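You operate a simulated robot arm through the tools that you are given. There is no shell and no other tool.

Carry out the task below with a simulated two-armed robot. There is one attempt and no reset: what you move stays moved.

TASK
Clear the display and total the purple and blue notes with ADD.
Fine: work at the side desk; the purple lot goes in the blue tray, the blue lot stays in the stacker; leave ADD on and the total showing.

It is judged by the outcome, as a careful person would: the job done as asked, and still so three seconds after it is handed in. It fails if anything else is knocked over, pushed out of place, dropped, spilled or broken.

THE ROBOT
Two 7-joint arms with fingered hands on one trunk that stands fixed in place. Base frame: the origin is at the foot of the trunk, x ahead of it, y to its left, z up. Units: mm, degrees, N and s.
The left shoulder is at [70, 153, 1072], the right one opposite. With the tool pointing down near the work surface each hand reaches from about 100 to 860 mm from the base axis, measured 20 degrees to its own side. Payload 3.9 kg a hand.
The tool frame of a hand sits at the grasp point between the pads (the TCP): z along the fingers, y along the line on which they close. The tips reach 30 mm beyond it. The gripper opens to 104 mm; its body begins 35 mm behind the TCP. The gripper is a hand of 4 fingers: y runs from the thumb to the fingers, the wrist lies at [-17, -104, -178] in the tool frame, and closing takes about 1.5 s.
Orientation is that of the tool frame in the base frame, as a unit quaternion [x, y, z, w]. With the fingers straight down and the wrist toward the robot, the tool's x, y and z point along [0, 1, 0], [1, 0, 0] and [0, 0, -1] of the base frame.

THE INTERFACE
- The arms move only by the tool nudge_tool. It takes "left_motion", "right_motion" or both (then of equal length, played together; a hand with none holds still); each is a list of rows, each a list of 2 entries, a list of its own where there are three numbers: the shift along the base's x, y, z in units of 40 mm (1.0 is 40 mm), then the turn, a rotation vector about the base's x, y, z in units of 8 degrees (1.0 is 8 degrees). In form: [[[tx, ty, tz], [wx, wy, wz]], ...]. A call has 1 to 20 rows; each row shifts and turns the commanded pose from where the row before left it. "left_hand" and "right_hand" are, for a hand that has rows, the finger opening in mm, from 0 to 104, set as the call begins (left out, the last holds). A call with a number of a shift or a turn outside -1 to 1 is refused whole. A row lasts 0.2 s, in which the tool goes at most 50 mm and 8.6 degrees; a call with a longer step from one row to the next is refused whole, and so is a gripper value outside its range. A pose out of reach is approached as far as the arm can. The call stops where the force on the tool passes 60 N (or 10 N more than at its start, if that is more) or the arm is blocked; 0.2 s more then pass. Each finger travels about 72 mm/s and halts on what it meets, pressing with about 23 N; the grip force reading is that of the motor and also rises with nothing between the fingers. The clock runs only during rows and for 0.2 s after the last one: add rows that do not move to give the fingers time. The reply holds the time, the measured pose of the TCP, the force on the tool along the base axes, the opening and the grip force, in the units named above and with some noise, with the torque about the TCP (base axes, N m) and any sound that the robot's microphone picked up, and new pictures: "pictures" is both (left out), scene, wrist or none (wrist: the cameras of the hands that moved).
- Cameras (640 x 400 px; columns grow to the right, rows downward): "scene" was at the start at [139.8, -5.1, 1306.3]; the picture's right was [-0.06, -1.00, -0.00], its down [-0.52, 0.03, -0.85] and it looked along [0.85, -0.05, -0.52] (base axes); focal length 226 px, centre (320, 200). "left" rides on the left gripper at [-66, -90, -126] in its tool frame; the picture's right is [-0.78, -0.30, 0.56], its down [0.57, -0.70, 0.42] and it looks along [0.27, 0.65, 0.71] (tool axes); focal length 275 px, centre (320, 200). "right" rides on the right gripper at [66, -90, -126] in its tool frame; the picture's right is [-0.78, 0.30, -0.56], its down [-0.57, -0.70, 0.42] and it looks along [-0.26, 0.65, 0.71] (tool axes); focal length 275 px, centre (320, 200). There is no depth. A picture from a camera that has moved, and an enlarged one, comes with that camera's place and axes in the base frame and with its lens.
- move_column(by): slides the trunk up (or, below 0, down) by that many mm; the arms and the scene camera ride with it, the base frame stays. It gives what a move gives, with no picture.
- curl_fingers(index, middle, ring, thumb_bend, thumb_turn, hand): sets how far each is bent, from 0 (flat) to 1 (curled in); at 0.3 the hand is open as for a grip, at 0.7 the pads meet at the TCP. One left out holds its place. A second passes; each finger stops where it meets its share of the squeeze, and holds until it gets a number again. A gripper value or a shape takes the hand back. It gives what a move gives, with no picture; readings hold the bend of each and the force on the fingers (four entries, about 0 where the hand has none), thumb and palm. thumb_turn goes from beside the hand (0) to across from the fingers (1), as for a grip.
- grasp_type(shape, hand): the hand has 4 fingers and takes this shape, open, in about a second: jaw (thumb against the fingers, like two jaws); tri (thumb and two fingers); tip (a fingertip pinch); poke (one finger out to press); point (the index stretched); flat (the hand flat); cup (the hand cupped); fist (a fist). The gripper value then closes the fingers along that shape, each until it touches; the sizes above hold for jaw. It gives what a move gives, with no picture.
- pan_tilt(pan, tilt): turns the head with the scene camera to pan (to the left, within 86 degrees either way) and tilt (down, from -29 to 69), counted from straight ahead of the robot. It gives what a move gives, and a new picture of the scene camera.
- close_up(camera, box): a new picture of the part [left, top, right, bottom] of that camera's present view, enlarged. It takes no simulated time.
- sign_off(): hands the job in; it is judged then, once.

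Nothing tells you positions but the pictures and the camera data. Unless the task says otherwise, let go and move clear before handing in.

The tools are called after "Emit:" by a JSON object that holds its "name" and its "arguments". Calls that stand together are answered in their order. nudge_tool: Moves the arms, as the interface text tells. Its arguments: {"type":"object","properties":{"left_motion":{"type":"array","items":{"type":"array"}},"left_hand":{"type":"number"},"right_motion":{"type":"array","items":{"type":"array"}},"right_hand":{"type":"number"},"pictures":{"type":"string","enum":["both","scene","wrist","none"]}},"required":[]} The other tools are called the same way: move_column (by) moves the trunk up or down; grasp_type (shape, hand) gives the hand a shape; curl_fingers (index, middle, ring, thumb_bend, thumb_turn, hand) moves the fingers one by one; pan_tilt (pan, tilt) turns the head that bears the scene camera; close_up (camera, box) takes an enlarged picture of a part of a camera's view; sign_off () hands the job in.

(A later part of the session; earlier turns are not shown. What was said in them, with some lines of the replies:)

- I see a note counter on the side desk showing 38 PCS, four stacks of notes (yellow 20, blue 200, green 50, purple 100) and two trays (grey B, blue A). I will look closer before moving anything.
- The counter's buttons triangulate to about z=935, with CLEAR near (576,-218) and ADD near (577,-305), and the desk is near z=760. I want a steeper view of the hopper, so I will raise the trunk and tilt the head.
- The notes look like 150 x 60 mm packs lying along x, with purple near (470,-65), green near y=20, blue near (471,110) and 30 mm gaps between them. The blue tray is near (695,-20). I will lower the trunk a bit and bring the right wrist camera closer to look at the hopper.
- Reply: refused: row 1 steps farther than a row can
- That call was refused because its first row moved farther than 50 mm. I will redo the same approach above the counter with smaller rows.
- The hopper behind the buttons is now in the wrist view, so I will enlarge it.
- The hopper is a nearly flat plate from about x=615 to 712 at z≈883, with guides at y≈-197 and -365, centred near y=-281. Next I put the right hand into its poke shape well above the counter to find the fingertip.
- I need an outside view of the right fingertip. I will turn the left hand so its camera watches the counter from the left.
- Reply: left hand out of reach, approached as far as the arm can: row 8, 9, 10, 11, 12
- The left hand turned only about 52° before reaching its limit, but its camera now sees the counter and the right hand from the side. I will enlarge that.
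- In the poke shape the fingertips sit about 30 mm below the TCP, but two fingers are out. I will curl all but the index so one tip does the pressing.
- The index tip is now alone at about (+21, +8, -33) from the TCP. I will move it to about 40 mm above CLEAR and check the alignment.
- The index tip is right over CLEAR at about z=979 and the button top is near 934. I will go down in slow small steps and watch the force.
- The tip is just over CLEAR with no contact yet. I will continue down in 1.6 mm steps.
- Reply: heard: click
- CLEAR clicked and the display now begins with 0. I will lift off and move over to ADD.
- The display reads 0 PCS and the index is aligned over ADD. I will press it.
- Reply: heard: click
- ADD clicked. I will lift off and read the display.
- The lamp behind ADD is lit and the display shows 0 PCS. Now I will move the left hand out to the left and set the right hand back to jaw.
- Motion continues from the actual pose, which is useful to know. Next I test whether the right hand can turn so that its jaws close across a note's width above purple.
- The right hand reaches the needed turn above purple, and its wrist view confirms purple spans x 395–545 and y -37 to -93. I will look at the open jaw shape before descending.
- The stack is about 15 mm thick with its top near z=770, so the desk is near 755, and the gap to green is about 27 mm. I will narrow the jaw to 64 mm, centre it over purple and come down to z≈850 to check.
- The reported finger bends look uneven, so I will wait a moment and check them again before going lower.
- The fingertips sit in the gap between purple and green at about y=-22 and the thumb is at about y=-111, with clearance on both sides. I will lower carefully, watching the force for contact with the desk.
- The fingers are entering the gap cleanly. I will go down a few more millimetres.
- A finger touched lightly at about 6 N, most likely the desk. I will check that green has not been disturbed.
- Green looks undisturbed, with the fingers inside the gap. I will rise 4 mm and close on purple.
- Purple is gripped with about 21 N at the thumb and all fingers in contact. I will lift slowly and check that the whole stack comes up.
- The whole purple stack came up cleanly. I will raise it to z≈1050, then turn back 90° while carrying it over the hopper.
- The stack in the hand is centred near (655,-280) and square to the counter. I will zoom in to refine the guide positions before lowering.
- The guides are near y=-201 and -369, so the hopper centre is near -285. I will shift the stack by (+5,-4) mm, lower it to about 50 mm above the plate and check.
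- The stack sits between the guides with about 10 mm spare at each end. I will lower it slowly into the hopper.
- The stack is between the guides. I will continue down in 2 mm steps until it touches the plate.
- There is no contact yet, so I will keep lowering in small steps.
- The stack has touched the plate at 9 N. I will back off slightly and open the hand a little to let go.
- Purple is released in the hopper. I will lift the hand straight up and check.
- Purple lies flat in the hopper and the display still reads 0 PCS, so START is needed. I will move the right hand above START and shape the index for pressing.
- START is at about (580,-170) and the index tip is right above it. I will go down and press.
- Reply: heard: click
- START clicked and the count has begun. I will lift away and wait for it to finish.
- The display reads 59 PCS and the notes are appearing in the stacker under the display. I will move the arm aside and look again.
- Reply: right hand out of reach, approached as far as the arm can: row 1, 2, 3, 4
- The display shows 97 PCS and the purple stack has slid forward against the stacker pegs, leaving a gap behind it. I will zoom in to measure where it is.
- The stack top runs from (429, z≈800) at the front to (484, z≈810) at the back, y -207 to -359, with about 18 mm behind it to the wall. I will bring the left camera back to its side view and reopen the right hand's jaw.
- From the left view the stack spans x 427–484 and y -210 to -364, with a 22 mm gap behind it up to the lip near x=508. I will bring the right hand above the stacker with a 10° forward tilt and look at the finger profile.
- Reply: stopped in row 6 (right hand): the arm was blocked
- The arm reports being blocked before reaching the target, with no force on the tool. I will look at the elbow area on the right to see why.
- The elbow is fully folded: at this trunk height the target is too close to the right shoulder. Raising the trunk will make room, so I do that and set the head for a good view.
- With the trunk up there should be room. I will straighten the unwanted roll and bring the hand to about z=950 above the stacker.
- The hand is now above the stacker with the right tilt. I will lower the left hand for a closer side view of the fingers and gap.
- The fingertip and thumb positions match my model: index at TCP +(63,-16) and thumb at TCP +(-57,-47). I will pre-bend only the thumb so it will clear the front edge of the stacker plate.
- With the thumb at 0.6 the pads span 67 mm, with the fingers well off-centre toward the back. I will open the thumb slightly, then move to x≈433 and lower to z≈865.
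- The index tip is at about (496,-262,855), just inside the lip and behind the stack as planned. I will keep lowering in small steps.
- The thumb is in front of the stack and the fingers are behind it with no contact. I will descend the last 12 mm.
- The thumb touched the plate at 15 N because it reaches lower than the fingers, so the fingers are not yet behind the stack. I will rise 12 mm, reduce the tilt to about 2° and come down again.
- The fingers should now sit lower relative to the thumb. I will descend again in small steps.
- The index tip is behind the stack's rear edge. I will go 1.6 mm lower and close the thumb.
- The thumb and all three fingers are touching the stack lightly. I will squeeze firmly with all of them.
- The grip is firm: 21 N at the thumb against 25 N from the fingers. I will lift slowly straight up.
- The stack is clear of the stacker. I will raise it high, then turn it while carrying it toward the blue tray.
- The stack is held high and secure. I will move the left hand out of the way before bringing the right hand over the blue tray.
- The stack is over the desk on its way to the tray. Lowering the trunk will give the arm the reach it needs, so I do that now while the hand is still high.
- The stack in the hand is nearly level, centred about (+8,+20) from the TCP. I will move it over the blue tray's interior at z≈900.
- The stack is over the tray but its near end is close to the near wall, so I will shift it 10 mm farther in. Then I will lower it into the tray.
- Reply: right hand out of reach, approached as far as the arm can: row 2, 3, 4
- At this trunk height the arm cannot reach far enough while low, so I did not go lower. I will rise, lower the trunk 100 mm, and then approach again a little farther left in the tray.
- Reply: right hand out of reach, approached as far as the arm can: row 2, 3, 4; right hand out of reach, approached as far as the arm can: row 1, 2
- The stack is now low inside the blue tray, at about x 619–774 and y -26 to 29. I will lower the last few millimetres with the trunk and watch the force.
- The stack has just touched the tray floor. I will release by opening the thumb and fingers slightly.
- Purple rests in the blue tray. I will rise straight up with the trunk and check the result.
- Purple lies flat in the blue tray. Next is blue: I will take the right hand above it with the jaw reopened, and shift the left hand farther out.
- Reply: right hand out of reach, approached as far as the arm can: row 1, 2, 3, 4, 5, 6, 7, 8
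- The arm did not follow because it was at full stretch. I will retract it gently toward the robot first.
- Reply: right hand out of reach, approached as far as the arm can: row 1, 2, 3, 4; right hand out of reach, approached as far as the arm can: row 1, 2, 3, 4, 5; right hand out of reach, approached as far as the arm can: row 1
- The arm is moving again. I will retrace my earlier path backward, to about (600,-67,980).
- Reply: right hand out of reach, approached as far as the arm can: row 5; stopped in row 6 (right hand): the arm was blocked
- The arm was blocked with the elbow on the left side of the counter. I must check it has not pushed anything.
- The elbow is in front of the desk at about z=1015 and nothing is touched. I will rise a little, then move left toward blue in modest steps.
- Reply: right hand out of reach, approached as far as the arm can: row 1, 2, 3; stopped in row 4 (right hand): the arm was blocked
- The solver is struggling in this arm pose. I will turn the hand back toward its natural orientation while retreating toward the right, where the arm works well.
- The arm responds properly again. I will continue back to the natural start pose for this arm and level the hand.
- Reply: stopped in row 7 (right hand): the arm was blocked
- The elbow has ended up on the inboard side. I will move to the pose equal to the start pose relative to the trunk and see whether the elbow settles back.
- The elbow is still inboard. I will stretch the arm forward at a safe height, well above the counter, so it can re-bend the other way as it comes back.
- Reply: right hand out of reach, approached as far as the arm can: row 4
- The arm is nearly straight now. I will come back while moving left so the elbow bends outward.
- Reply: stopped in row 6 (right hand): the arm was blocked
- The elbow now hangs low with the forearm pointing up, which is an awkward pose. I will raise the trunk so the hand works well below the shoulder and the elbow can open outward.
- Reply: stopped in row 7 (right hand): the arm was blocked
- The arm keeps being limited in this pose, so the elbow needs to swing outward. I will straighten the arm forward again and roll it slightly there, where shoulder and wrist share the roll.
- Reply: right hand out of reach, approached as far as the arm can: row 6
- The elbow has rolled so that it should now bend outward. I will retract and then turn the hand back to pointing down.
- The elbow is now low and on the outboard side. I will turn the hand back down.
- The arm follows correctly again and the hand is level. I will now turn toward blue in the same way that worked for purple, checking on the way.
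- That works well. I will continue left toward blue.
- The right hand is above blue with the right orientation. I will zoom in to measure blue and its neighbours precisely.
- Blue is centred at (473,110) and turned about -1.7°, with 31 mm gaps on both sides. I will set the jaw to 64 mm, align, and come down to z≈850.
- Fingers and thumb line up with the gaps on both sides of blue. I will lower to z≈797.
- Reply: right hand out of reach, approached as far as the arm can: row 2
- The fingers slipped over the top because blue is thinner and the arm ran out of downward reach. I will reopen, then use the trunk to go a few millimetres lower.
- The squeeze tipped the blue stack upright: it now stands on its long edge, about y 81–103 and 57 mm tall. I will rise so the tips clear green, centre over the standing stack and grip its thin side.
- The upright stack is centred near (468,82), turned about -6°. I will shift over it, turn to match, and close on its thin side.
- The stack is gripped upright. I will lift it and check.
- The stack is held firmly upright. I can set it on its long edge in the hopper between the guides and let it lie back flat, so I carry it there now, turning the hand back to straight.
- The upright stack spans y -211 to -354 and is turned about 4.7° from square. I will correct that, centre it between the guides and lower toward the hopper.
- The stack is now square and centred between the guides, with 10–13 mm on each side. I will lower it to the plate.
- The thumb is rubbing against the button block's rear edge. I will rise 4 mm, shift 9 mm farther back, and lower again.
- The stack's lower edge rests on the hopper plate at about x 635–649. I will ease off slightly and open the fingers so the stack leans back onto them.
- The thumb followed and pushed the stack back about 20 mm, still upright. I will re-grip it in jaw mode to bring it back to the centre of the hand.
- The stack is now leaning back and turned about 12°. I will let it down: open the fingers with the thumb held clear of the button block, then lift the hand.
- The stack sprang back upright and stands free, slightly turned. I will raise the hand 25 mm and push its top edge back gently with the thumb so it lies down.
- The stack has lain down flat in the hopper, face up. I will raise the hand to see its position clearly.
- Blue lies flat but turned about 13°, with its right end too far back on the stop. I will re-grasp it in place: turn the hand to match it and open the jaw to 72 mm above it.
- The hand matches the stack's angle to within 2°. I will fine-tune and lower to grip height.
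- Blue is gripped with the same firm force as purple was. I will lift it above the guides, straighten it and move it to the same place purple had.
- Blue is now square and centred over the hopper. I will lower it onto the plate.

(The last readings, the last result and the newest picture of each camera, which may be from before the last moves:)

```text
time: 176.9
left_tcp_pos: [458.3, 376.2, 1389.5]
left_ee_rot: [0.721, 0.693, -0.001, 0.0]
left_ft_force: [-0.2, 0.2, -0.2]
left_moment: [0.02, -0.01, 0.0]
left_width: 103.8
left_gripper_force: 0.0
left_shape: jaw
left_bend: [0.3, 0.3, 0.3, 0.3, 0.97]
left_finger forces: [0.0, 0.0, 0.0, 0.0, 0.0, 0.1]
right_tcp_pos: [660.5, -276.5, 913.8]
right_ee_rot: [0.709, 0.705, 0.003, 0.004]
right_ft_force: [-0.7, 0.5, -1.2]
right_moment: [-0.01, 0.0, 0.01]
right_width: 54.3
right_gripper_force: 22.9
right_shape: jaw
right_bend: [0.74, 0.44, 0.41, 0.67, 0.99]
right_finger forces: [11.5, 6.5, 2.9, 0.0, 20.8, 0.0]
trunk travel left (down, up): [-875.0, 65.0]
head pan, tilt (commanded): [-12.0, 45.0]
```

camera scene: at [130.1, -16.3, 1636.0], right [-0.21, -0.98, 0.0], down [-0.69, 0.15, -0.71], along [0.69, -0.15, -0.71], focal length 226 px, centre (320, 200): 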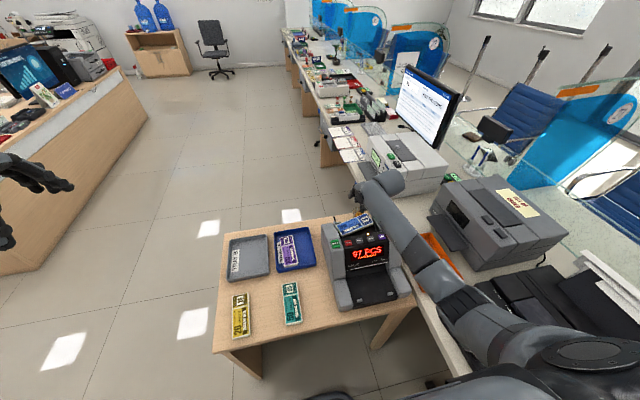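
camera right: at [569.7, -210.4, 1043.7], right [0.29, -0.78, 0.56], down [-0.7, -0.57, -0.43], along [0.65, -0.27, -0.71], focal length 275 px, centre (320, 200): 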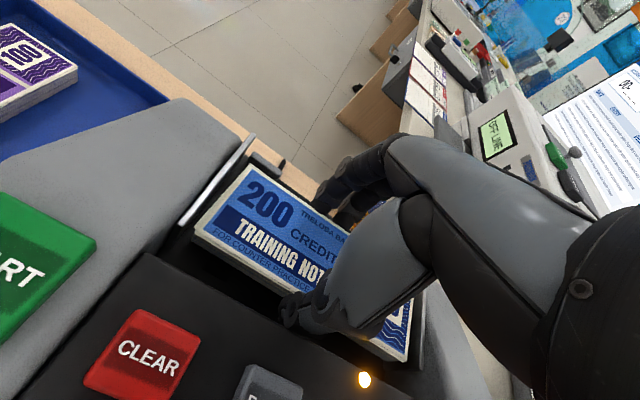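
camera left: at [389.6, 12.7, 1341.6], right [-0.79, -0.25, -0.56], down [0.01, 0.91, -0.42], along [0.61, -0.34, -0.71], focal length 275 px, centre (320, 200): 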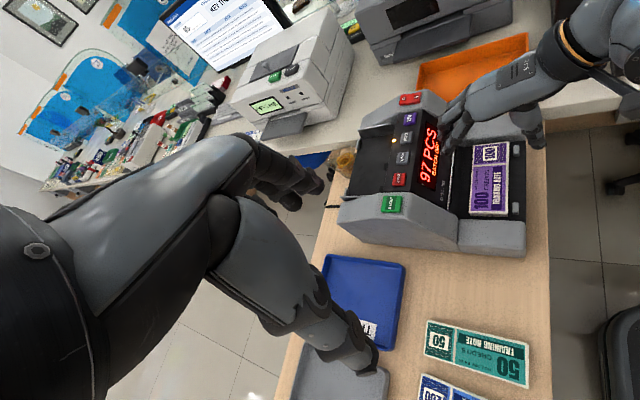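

The stack is about 1 mm above the plate. I will release it.

Emit:
{"name": "nudge_tool", "arguments": {"right_motion": [[[0, 0, 0], [0, 0, 0]], [[0, 0, 0], [0, 0, 0]], [[0, 0, 0], [0, 0, 0]], [[0, 0, 0], [0, 0, 0]]], "right_hand": 69, "pictures": "none"}}

Emit:
{"name": "nudge_tool", "arguments": {"right_motion": [[[0.03, 0, 0.2], [0, 0, 0]], [[0, 0, 0.4], [0, 0, 0]], [[0, 0, 0.8], [0, 0, 0]], [[0, 0, 0.9], [0, 0, 0]], [[0, 0, 0.9], [0, 0, 0]], [[0, 0, 0], [0, 0, 0]]], "pictures": "both"}}

Emit:
{"name": "close_up", "arguments": {"camera": "right", "box": [60, 140, 440, 400]}}

Emit:
{"name": "close_up", "arguments": {"camera": "scene", "box": [310, 190, 420, 310]}}

```text
time: 177.9
left_tcp_pos: [458.9, 374.9, 1389.5]
left_ee_rot: [0.721, 0.693, 0.0, 0.001]
left_ft_force: [0.0, -0.6, 0.4]
left_moment: [-0.02, -0.03, 0.03]
left_width: 103.5
left_gripper_force: 0.0
left_shape: jaw
left_bend: [0.3, 0.3, 0.3, 0.3, 0.97]
left_finger forces: [0.0, 0.0, 0.0, 0.1, 0.1, 0.0]
right_tcp_pos: [661.3, -274.1, 914.5]
right_ee_rot: [0.709, 0.706, 0.003, 0.004]
right_ft_force: [1.6, 0.4, 0.4]
right_moment: [-0.03, -0.01, 0.02]
right_width: 67.9
right_gripper_force: 0.0
right_shape: jaw
right_bend: [0.28, 0.38, 0.35, 0.6, 0.99]
right_finger forces: [0.0, 0.0, 0.0, 0.1, 1.4, 0.2]
trunk travel left (down, up): [-875.0, 65.0]
head pan, tilt (commanded): [-12.0, 45.0]
```

```text
time: 179.3
left_tcp_pos: [458.2, 374.9, 1388.4]
left_ee_rot: [0.721, 0.693, 0.0, 0.0]
left_ft_force: [0.8, -0.8, -0.4]
left_moment: [0.02, 0.01, -0.04]
left_width: 103.5
left_gripper_force: 0.0
left_shape: jaw
left_bend: [0.3, 0.3, 0.3, 0.3, 0.97]
left_finger forces: [0.0, 0.1, 0.0, 0.1, 0.0, 0.0]
right_tcp_pos: [659.6, -275.8, 1042.7]
right_ee_rot: [0.709, 0.705, 0.005, 0.004]
right_ft_force: [-0.3, 0.0, -0.5]
right_moment: [-0.02, 0.01, 0.02]
right_width: 68.7
right_gripper_force: 0.1
right_shape: jaw
right_bend: [0.28, 0.38, 0.35, 0.59, 0.99]
right_finger forces: [0.0, 0.0, 0.0, 0.0, 0.1, 0.0]
trunk travel left (down, up): [-875.0, 65.0]
head pan, tilt (commanded): [-12.0, 45.0]
camera scene: at [130.0, -16.3, 1636.0], right [-0.21, -0.98, 0.0], down [-0.69, 0.15, -0.71], along [0.69, -0.15, -0.71], focal length 226 px, centre (320, 200)
camera right: at [569.6, -210.1, 1166.7], right [0.29, -0.78, 0.56], down [-0.7, -0.57, -0.43], along [0.65, -0.27, -0.71], focal length 275 px, centre (320, 200)
```

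scene: 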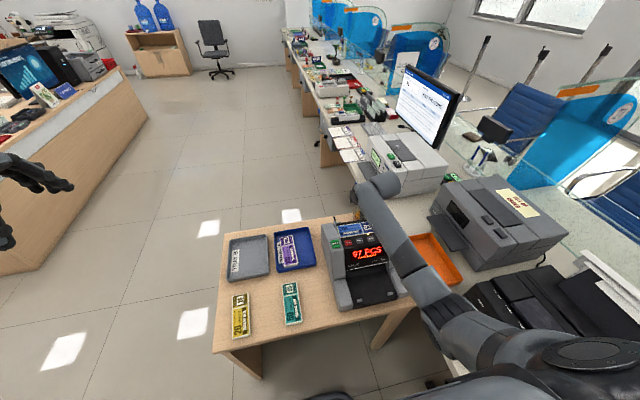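
right: 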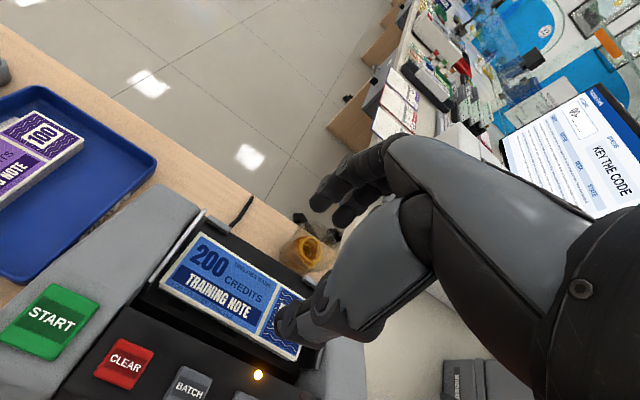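

```text
1.54 times, centred on (250, 270) of right
camera zoom: at [569.6, -210.1, 1166.7], right [0.29, -0.78, 0.56], down [-0.7, -0.57, -0.43], along [0.65, -0.27, -0.71], focal length 424 px, centre (428, 92)
```

zoom: 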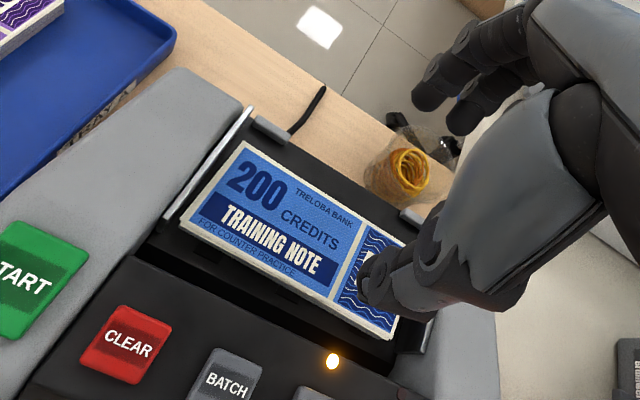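

```text
3.33 times, centred on (365, 250) of scene
camera zoom: at [130.0, -16.3, 1636.0], right [-0.21, -0.98, 0.0], down [-0.69, 0.15, -0.71], along [0.69, -0.15, -0.71], focal length 752 px, centre (170, 33)
```

zoom: 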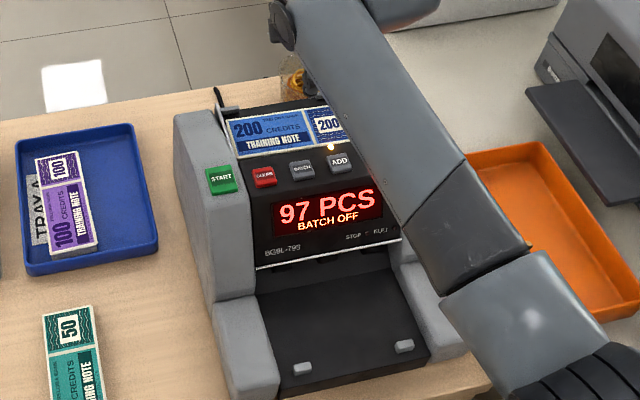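

Blue sits squarely in the hopper, the display still shows 97 PCS and the ADD lamp is lit. I will press START again with the index.

Emit:
{"name": "nudge_tool", "arguments": {"right_motion": [[[-0.63, 0.615, 0], [0, 0, 0.02]], [[-0.63, 0.615, 0], [0, 0, 0.02]], [[-0.63, 0.615, 0], [0, 0, 0]], [[-0.63, 0.615, 0], [0, 0, 0]], [[0, 0, 0], [0, 0, 0]]], "pictures": "none"}}

Emit:
{"name": "grasp_type", "arguments": {"shape": "poke", "hand": "right"}}

Emit:
{"name": "curl_fingers", "arguments": {"hand": "right", "index": 0.6, "middle": 1.0, "ring": 1.0}}

Emit:
{"name": "close_up", "arguments": {"camera": "right", "box": [60, 120, 420, 400]}}

Emit:
{"name": "close_up", "arguments": {"camera": "scene", "box": [310, 190, 420, 310]}}

```text
time: 180.5
left_tcp_pos: [458.8, 375.4, 1389.7]
left_ee_rot: [0.721, 0.692, -0.001, 0.001]
left_ft_force: [0.4, -0.2, -0.7]
left_moment: [-0.03, 0.02, -0.02]
left_width: 103.7
left_gripper_force: 0.0
left_shape: jaw
left_bend: [0.3, 0.3, 0.3, 0.3, 0.97]
left_finger forces: [0.0, 0.0, 0.0, 0.1, 0.0, 0.0]
right_tcp_pos: [561.4, -177.7, 1041.5]
right_ee_rot: [0.707, 0.708, 0.004, 0.004]
right_ft_force: [0.6, -0.1, 0.9]
right_moment: [-0.01, 0.0, -0.01]
right_width: 68.5
right_gripper_force: 0.1
right_shape: jaw
right_bend: [0.28, 0.38, 0.35, 0.59, 0.99]
right_finger forces: [0.0, 0.0, 0.1, 0.0, 0.0, 0.0]
trunk travel left (down, up): [-875.0, 65.0]
head pan, tilt (commanded): [-12.0, 45.0]
```

```text
time: 181.4
left_tcp_pos: [458.2, 375.4, 1390.4]
left_ee_rot: [0.721, 0.693, 0.0, 0.0]
left_ft_force: [0.6, -0.5, -0.1]
left_moment: [0.0, 0.03, 0.0]
left_width: 103.9
left_gripper_force: 0.0
left_shape: jaw
left_bend: [0.3, 0.3, 0.3, 0.3, 0.97]
left_finger forces: [0.1, 0.0, 0.0, 0.0, 0.0, 0.0]
right_tcp_pos: [561.1, -178.6, 1040.1]
right_ee_rot: [0.707, 0.707, 0.004, 0.004]
right_ft_force: [-0.6, -0.2, -0.2]
right_moment: [-0.03, -0.01, 0.01]
right_width: 0.0
right_gripper_force: 0.1
right_shape: poke
right_bend: [0.7, 0.7, 0.99, 1.0, 1.0]
right_finger forces: [0.0, 0.0, 0.0, 0.0, 0.0, 0.0]
trunk travel left (down, up): [-875.0, 65.0]
head pan, tilt (commanded): [-12.0, 45.0]
```

```text
time: 182.4
left_tcp_pos: [458.7, 375.6, 1389.4]
left_ee_rot: [0.722, 0.692, -0.001, 0.0]
left_ft_force: [-0.4, 0.4, -1.0]
left_moment: [0.04, -0.02, -0.02]
left_width: 103.7
left_gripper_force: 0.0
left_shape: jaw
left_bend: [0.3, 0.3, 0.3, 0.3, 0.97]
left_finger forces: [0.0, 0.0, 0.1, 0.1, 0.0, 0.1]
right_tcp_pos: [561.5, -178.1, 1041.4]
right_ee_rot: [0.707, 0.707, 0.004, 0.004]
right_ft_force: [-0.9, -0.1, -0.1]
right_moment: [-0.03, 0.02, 0.0]
right_width: 37.9
right_gripper_force: 0.1
right_shape: fingers
right_bend: [0.6, 1.0, 1.0, 1.0, 1.0]
right_finger forces: [0.0, 0.0, 0.0, 0.2, 0.0, 0.0]
trunk travel left (down, up): [-875.0, 65.0]
head pan, tilt (commanded): [-12.0, 45.0]
```

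```text
1.43 times, centred on (240, 260) of right
camera zoom: at [469.7, -113.4, 1164.2], right [0.29, -0.78, 0.56], down [-0.7, -0.57, -0.43], along [0.66, -0.26, -0.71], focal length 393 px, centre (434, 114)
```

zoom: 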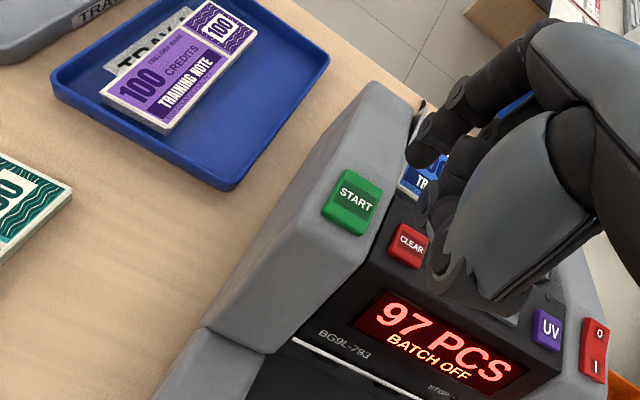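

```text
3.33 times, centred on (365, 250) of scene
camera zoom: at [129.7, -16.1, 1636.0], right [-0.21, -0.98, 0.0], down [-0.69, 0.15, -0.71], along [0.69, -0.15, -0.71], focal length 752 px, centre (170, 33)
```

zoom: 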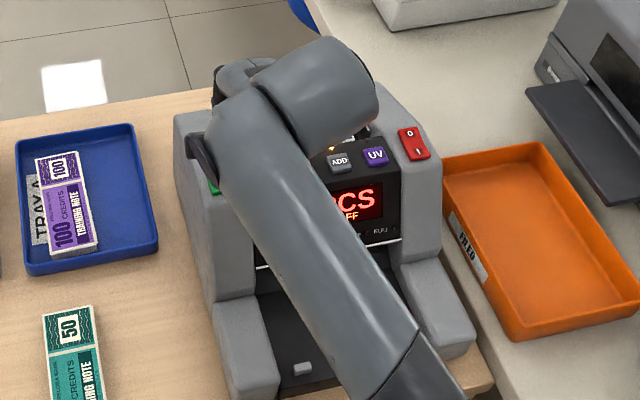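

The index is over START. I will press it.

Emit:
{"name": "nudge_tool", "arguments": {"right_motion": [[[-0.06, 0, -0.7], [0, 0, 0]], [[0, 0, -0.6], [0, 0, 0]], [[0, 0, -0.2], [0, 0, 0]], [[0, 0, -0.06], [0, 0, 0]], [[0, 0, -0.05], [0, 0, 0]], [[0, 0, -0.05], [0, 0, 0]], [[0, 0, -0.05], [0, 0, 0]], [[0, 0, 0], [0, 0, 0]]], "pictures": "wrist"}}

```text
time: 184.2
left_tcp_pos: [458.4, 375.6, 1389.2]
left_ee_rot: [0.721, 0.693, -0.001, 0.0]
left_ft_force: [0.3, 0.5, 0.7]
left_moment: [-0.05, 0.01, 0.0]
left_width: 104.0
left_gripper_force: 0.0
left_shape: jaw
left_bend: [0.3, 0.3, 0.3, 0.3, 0.97]
left_finger forces: [0.0, 0.0, 0.0, 0.0, 0.1, 0.0]
right_tcp_pos: [557.9, -178.1, 973.5]
right_ee_rot: [0.707, 0.707, 0.003, 0.003]
right_ft_force: [-0.5, -0.2, -0.8]
right_moment: [-0.03, -0.01, -0.02]
right_width: 37.8
right_gripper_force: 0.0
right_shape: fingers
right_bend: [0.6, 1.0, 1.0, 1.0, 1.0]
right_finger forces: [0.0, 0.1, 0.0, 0.0, 0.0, 0.0]
trunk travel left (down, up): [-875.0, 65.0]
head pan, tilt (commanded): [-12.0, 45.0]
camera right: at [466.4, -112.0, 1097.4], right [0.29, -0.78, 0.56], down [-0.7, -0.57, -0.43], along [0.66, -0.26, -0.71], focal length 275 px, centre (320, 200)
```

right: 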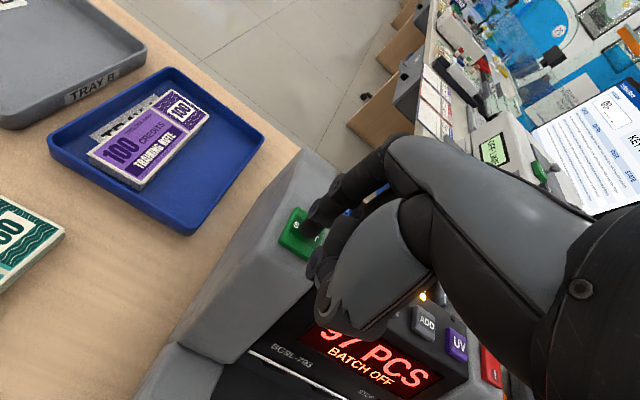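

Emit:
{"name": "nudge_tool", "arguments": {"right_motion": [[[0, 0, -0.05], [0, 0, 0]], [[0, 0, -0.04], [0, 0, 0]], [[0, 0, -0.03], [0, 0, 0]], [[0, 0, 0], [0, 0, 0]]], "pictures": "wrist"}}

```text
time: 185.2
left_tcp_pos: [458.8, 376.1, 1389.9]
left_ee_rot: [0.722, 0.692, -0.001, 0.001]
left_ft_force: [0.8, -0.4, -0.4]
left_moment: [0.03, 0.02, -0.02]
left_width: 104.0
left_gripper_force: 0.2
left_shape: jaw
left_bend: [0.3, 0.3, 0.3, 0.3, 0.97]
left_finger forces: [0.0, 0.0, 0.0, 0.0, 0.1, 0.0]
right_tcp_pos: [558.0, -177.2, 969.6]
right_ee_rot: [0.706, 0.708, 0.004, 0.004]
right_ft_force: [-0.2, -0.8, 1.8]
right_moment: [0.01, -0.05, -0.01]
right_width: 37.7
right_gripper_force: 0.5
right_shape: fingers
right_bend: [0.6, 1.0, 1.0, 1.0, 1.0]
right_finger forces: [1.3, 0.0, 0.0, 0.0, 0.0, 0.0]
trunk travel left (down, up): [-875.0, 65.0]
head pan, tilt (commanded): [-12.0, 45.0]
heard: click
camera right: at [466.8, -111.8, 1093.2], right [0.29, -0.78, 0.56], down [-0.7, -0.57, -0.43], along [0.66, -0.26, -0.71], focal length 275 px, centre (320, 200)
```

right: 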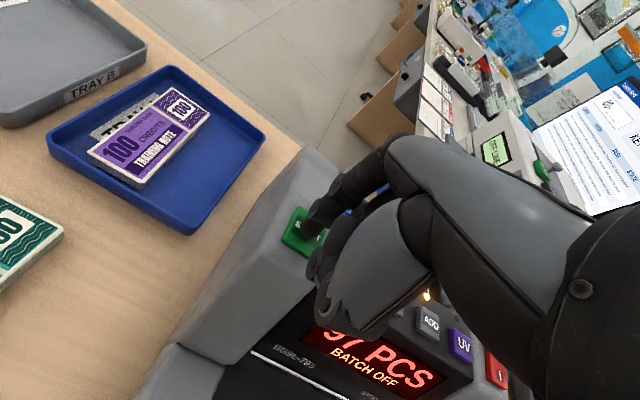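

START clicked. I will lift away to the side and wait for the count.

Emit:
{"name": "nudge_tool", "arguments": {"right_motion": [[[0, 0, 0.4], [0, 0, 0]], [[0, 0, 0.8], [0, 0, 0]], [[0, -0.3, 0.9], [0, 0, 0]], [[0, -0.6, 0.8], [0, 0, 0]], [[0, -0.8, 0.6], [0, 0, 0]], [[0, -0.9, 0.2], [0, 0, 0]], [[0, -0.9, 0], [0, 0, 0]], [[0, 0, 0], [0, 0, 0]], [[0, 0, 0], [0, 0, 0]], [[0, 0, 0], [0, 0, 0]]], "pictures": "both"}}

Emit:
{"name": "close_up", "arguments": {"camera": "scene", "box": [310, 190, 420, 310]}}

```text
time: 187.4
left_tcp_pos: [457.6, 375.4, 1388.5]
left_ee_rot: [0.721, 0.693, 0.001, 0.0]
left_ft_force: [-0.8, -0.2, -0.5]
left_moment: [0.02, 0.0, -0.02]
left_width: 103.7
left_gripper_force: 0.0
left_shape: jaw
left_bend: [0.3, 0.3, 0.3, 0.3, 0.97]
left_finger forces: [0.0, 0.1, 0.1, 0.1, 0.1, 0.0]
right_tcp_pos: [558.4, -317.7, 1119.2]
right_ee_rot: [0.707, 0.707, 0.004, 0.004]
right_ft_force: [-0.1, -0.2, 0.0]
right_moment: [0.03, 0.0, 0.01]
right_width: 37.8
right_gripper_force: 0.1
right_shape: fingers
right_bend: [0.6, 1.0, 1.0, 1.0, 1.0]
right_finger forces: [0.0, 0.0, 0.0, 0.0, 0.0, 0.0]
trunk travel left (down, up): [-875.0, 65.0]
head pan, tilt (commanded): [-12.0, 45.0]
camera scene: at [129.8, -17.0, 1636.0], right [-0.21, -0.98, 0.0], down [-0.69, 0.15, -0.71], along [0.69, -0.15, -0.71], focal length 226 px, centre (320, 200)
camera right: at [466.2, -253.4, 1242.0], right [0.29, -0.78, 0.56], down [-0.7, -0.57, -0.43], along [0.66, -0.26, -0.71], focal length 275 px, centre (320, 200)
```

scene: 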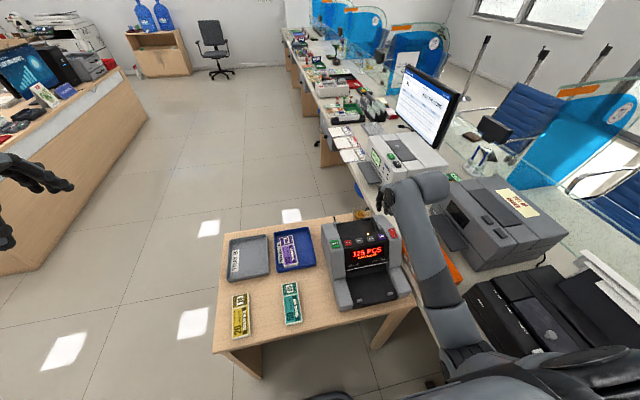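
right: 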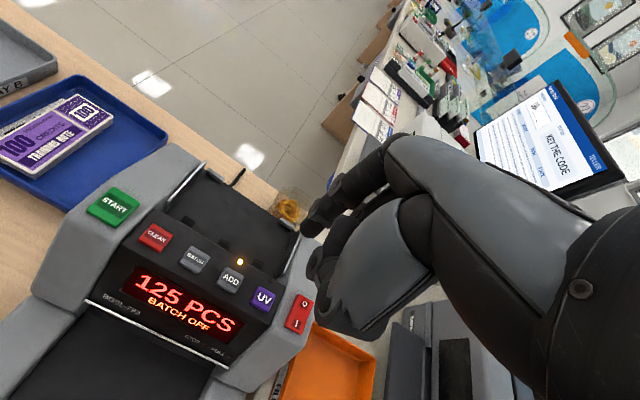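

```text
3.33 times, centred on (365, 250) of scene
camera zoom: at [129.8, -17.0, 1636.0], right [-0.21, -0.98, 0.0], down [-0.69, 0.15, -0.71], along [0.69, -0.15, -0.71], focal length 752 px, centre (170, 33)
```

zoom: 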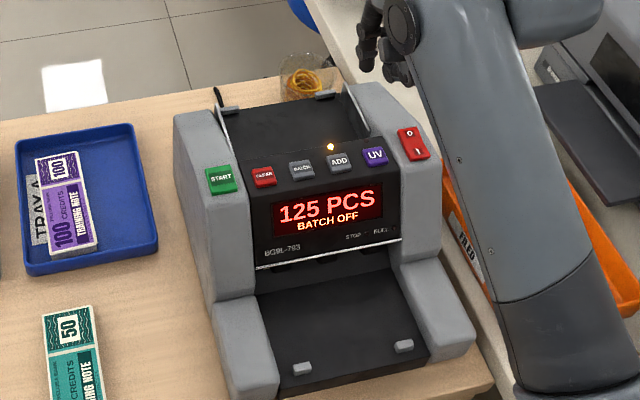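

The count is adding up, at 125 so far. I will wait until it finishes.

Emit:
{"name": "nudge_tool", "arguments": {"right_motion": [[[0, -0.1, 0], [0, 0, 0]], [[0, 0, 0], [0, 0, 0]], [[0, 0, 0], [0, 0, 0]], [[0, 0, 0], [0, 0, 0]], [[0, 0, 0], [0, 0, 0]], [[0, 0, 0], [0, 0, 0]], [[0, 0, 0], [0, 0, 0]], [[0, 0, 0], [0, 0, 0]], [[0, 0, 0], [0, 0, 0]], [[0, 0, 0], [0, 0, 0]], [[0, 0, 0], [0, 0, 0]], [[0, 0, 0], [0, 0, 0]], [[0, 0, 0], [0, 0, 0]], [[0, 0, 0], [0, 0, 0]], [[0, 0, 0], [0, 0, 0]], [[0, 0, 0], [0, 0, 0]], [[0, 0, 0], [0, 0, 0]], [[0, 0, 0], [0, 0, 0]], [[0, 0, 0], [0, 0, 0]], [[0, 0, 0], [0, 0, 0]]], "pictures": "both"}}

Emit:
{"name": "close_up", "arguments": {"camera": "scene", "box": [310, 190, 420, 310]}}

```text
time: 191.6
left_tcp_pos: [459.0, 374.5, 1388.9]
left_ee_rot: [0.721, 0.693, -0.001, 0.001]
left_ft_force: [0.1, -0.5, -0.1]
left_moment: [0.04, 0.03, -0.03]
left_width: 103.9
left_gripper_force: 0.1
left_shape: jaw
left_bend: [0.3, 0.3, 0.3, 0.3, 0.97]
left_finger forces: [0.0, 0.1, 0.0, 0.1, 0.0, 0.1]
right_tcp_pos: [557.5, -321.1, 1117.3]
right_ee_rot: [0.707, 0.707, 0.004, 0.005]
right_ft_force: [-0.6, -0.4, 1.0]
right_moment: [0.01, 0.01, 0.0]
right_width: 37.8
right_gripper_force: 0.0
right_shape: fingers
right_bend: [0.6, 1.0, 1.0, 1.0, 1.0]
right_finger forces: [0.0, 0.0, 0.1, 0.0, 0.1, 0.0]
trunk travel left (down, up): [-875.0, 65.0]
head pan, tilt (commanded): [-12.0, 45.0]
camera scene: at [129.7, -16.2, 1636.0], right [-0.21, -0.98, 0.0], down [-0.69, 0.15, -0.71], along [0.69, -0.15, -0.71], focal length 226 px, centre (320, 200)
camera right: at [467.0, -256.5, 1241.4], right [0.29, -0.78, 0.56], down [-0.7, -0.57, -0.43], along [0.66, -0.26, -0.71], focal length 275 px, centre (320, 200)
```

scene: 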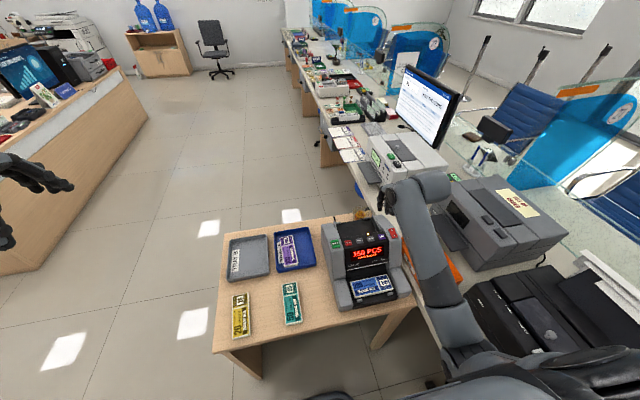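
right: 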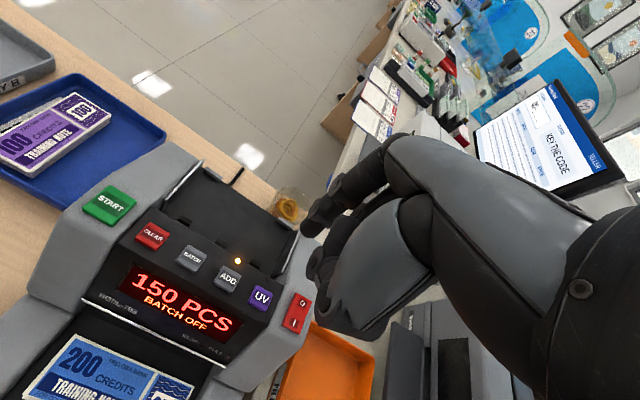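

```text
3.33 times, centred on (365, 250) of scene
camera zoom: at [129.7, -16.2, 1636.0], right [-0.21, -0.98, 0.0], down [-0.69, 0.15, -0.71], along [0.69, -0.15, -0.71], focal length 752 px, centre (170, 33)
```

zoom: 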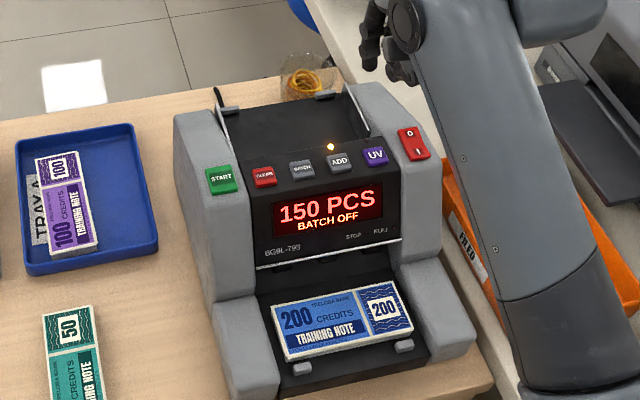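

The total reads 150 PCS (97 + 53), the ADD lamp is on, blue is in the stacker and purple is in the blue tray. I will move the hand clear and check everything once more.

Emit:
{"name": "nudge_tool", "arguments": {"right_motion": [[[0, -0.3, 0.8], [0, 0, 0]], [[0, -0.5, 0.8], [0, 0, 0]], [[0, -0.5, 0.8], [0, 0, 0]], [[0, 0, 0], [0, 0, 0]], [[0, 0, 0], [0, 0, 0]]], "pictures": "scene"}}

Emit:
{"name": "close_up", "arguments": {"camera": "scene", "box": [205, 200, 335, 350]}}

Emit:
{"name": "close_up", "arguments": {"camera": "scene", "box": [310, 190, 480, 320]}}

```text
time: 192.8
left_tcp_pos: [458.8, 375.3, 1389.7]
left_ee_rot: [0.721, 0.692, -0.001, 0.001]
left_ft_force: [-0.2, 1.3, 0.5]
left_moment: [-0.02, -0.02, 0.02]
left_width: 103.7
left_gripper_force: 0.2
left_shape: jaw
left_bend: [0.3, 0.3, 0.3, 0.3, 0.97]
left_finger forces: [0.1, 0.1, 0.1, 0.0, 0.0, 0.1]
right_tcp_pos: [558.5, -372.4, 1213.7]
right_ee_rot: [0.707, 0.707, 0.004, 0.004]
right_ft_force: [0.0, -0.9, -1.0]
right_moment: [0.02, 0.0, 0.0]
right_width: 37.8
right_gripper_force: 0.0
right_shape: fingers
right_bend: [0.6, 1.0, 1.0, 1.0, 1.0]
right_finger forces: [0.1, 0.0, 0.0, 0.0, 0.1, 0.0]
trunk travel left (down, up): [-875.0, 65.0]
head pan, tilt (commanded): [-12.0, 45.0]
camera scene: at [129.7, -15.9, 1636.1], right [-0.21, -0.98, 0.0], down [-0.69, 0.15, -0.71], along [0.69, -0.15, -0.71], focal length 226 px, centre (320, 200)
```

scene: 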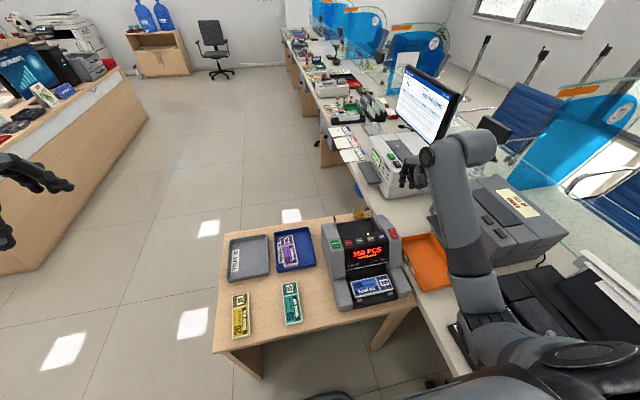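

```text
2.67 times, centred on (270, 275) of scene
camera zoom: at [129.7, -15.9, 1636.1], right [-0.21, -0.98, 0.0], down [-0.69, 0.15, -0.71], along [0.69, -0.15, -0.71], focal length 601 px, centre (453, 0)
```

zoom: 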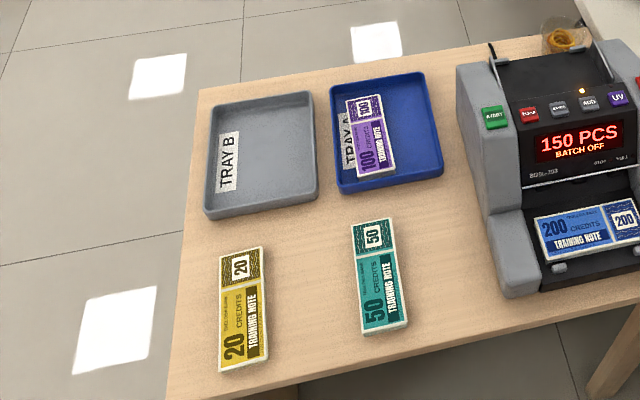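

```text
3.08 times, centred on (395, 255) of scene
camera zoom: at [129.7, -15.9, 1636.1], right [-0.21, -0.98, 0.0], down [-0.69, 0.15, -0.71], along [0.69, -0.15, -0.71], focal length 694 px, centre (89, 31)
```

zoom: 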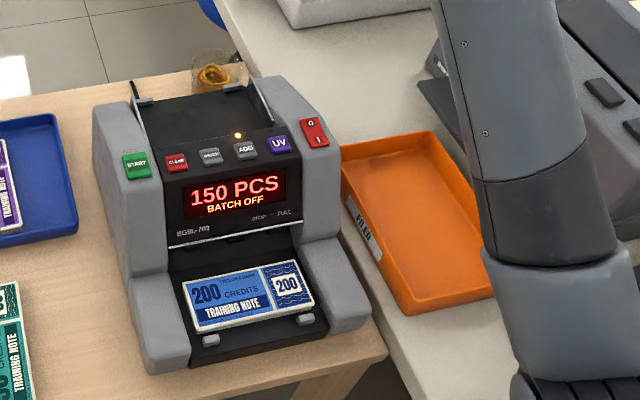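

The desk looks right. I will take one look at the right-hand counter to be sure the elbow disturbed nothing there.

Emit:
{"name": "pan_tilt", "arguments": {"pan": -40, "tilt": 50}}

```text
time: 193.7
left_tcp_pos: [458.9, 376.0, 1390.3]
left_ee_rot: [0.721, 0.693, 0.0, 0.0]
left_ft_force: [-0.1, 0.0, 1.0]
left_moment: [0.0, -0.03, 0.02]
left_width: 103.8
left_gripper_force: 0.1
left_shape: jaw
left_bend: [0.3, 0.3, 0.3, 0.3, 0.97]
left_finger forces: [0.1, 0.0, 0.0, 0.1, 0.0, 0.0]
right_tcp_pos: [558.2, -374.9, 1211.8]
right_ee_rot: [0.707, 0.707, 0.004, 0.004]
right_ft_force: [0.4, 1.6, -0.4]
right_moment: [0.0, -0.02, -0.01]
right_width: 37.7
right_gripper_force: 0.0
right_shape: fingers
right_bend: [0.6, 1.0, 1.0, 1.0, 1.0]
right_finger forces: [0.1, 0.1, 0.0, 0.1, 0.0, 0.1]
trunk travel left (down, up): [-875.0, 65.0]
head pan, tilt (commanded): [-40.0, 50.0]
camera scene: at [109.2, -48.9, 1629.1], right [-0.64, -0.77, 0.0], down [-0.59, 0.49, -0.64], along [0.49, -0.41, -0.77], focal length 226 px, centre (320, 200)
```

scene: 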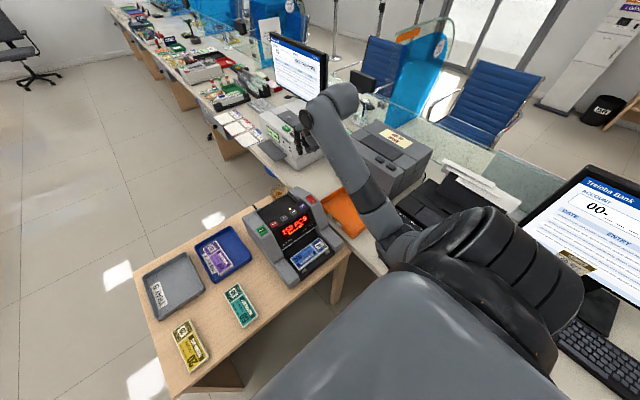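

Nothing on the right-hand counter looks disturbed. The counter shows 150 PCS with ADD lit, blue is in the stacker, purple is in the blue tray, and both hands are empty and clear, so I am handing in.

Emit:
{"name": "sign_off", "arguments": {}}

```text
The job is handed in.
```

The purple and blue notes are totalled: the counter shows **150 PCS** (97 purple, then 53 blue), with ADD still on. I cleared the display to 0 and switched ADD on before counting.

- **Purple lot:** it is lying flat in the blue tray (Tray A).
- **Blue lot:** it is in the stacker, where the counter left it.
- **Handling of blue:** it tipped onto its edge when I first gripped it, and again briefly in the hopper. I straightened it there before counting.
- **Everything else:** in my last look, the yellow and green notes, the grey tray and the right-hand counter seemed undisturbed. Both hands are empty and clear.
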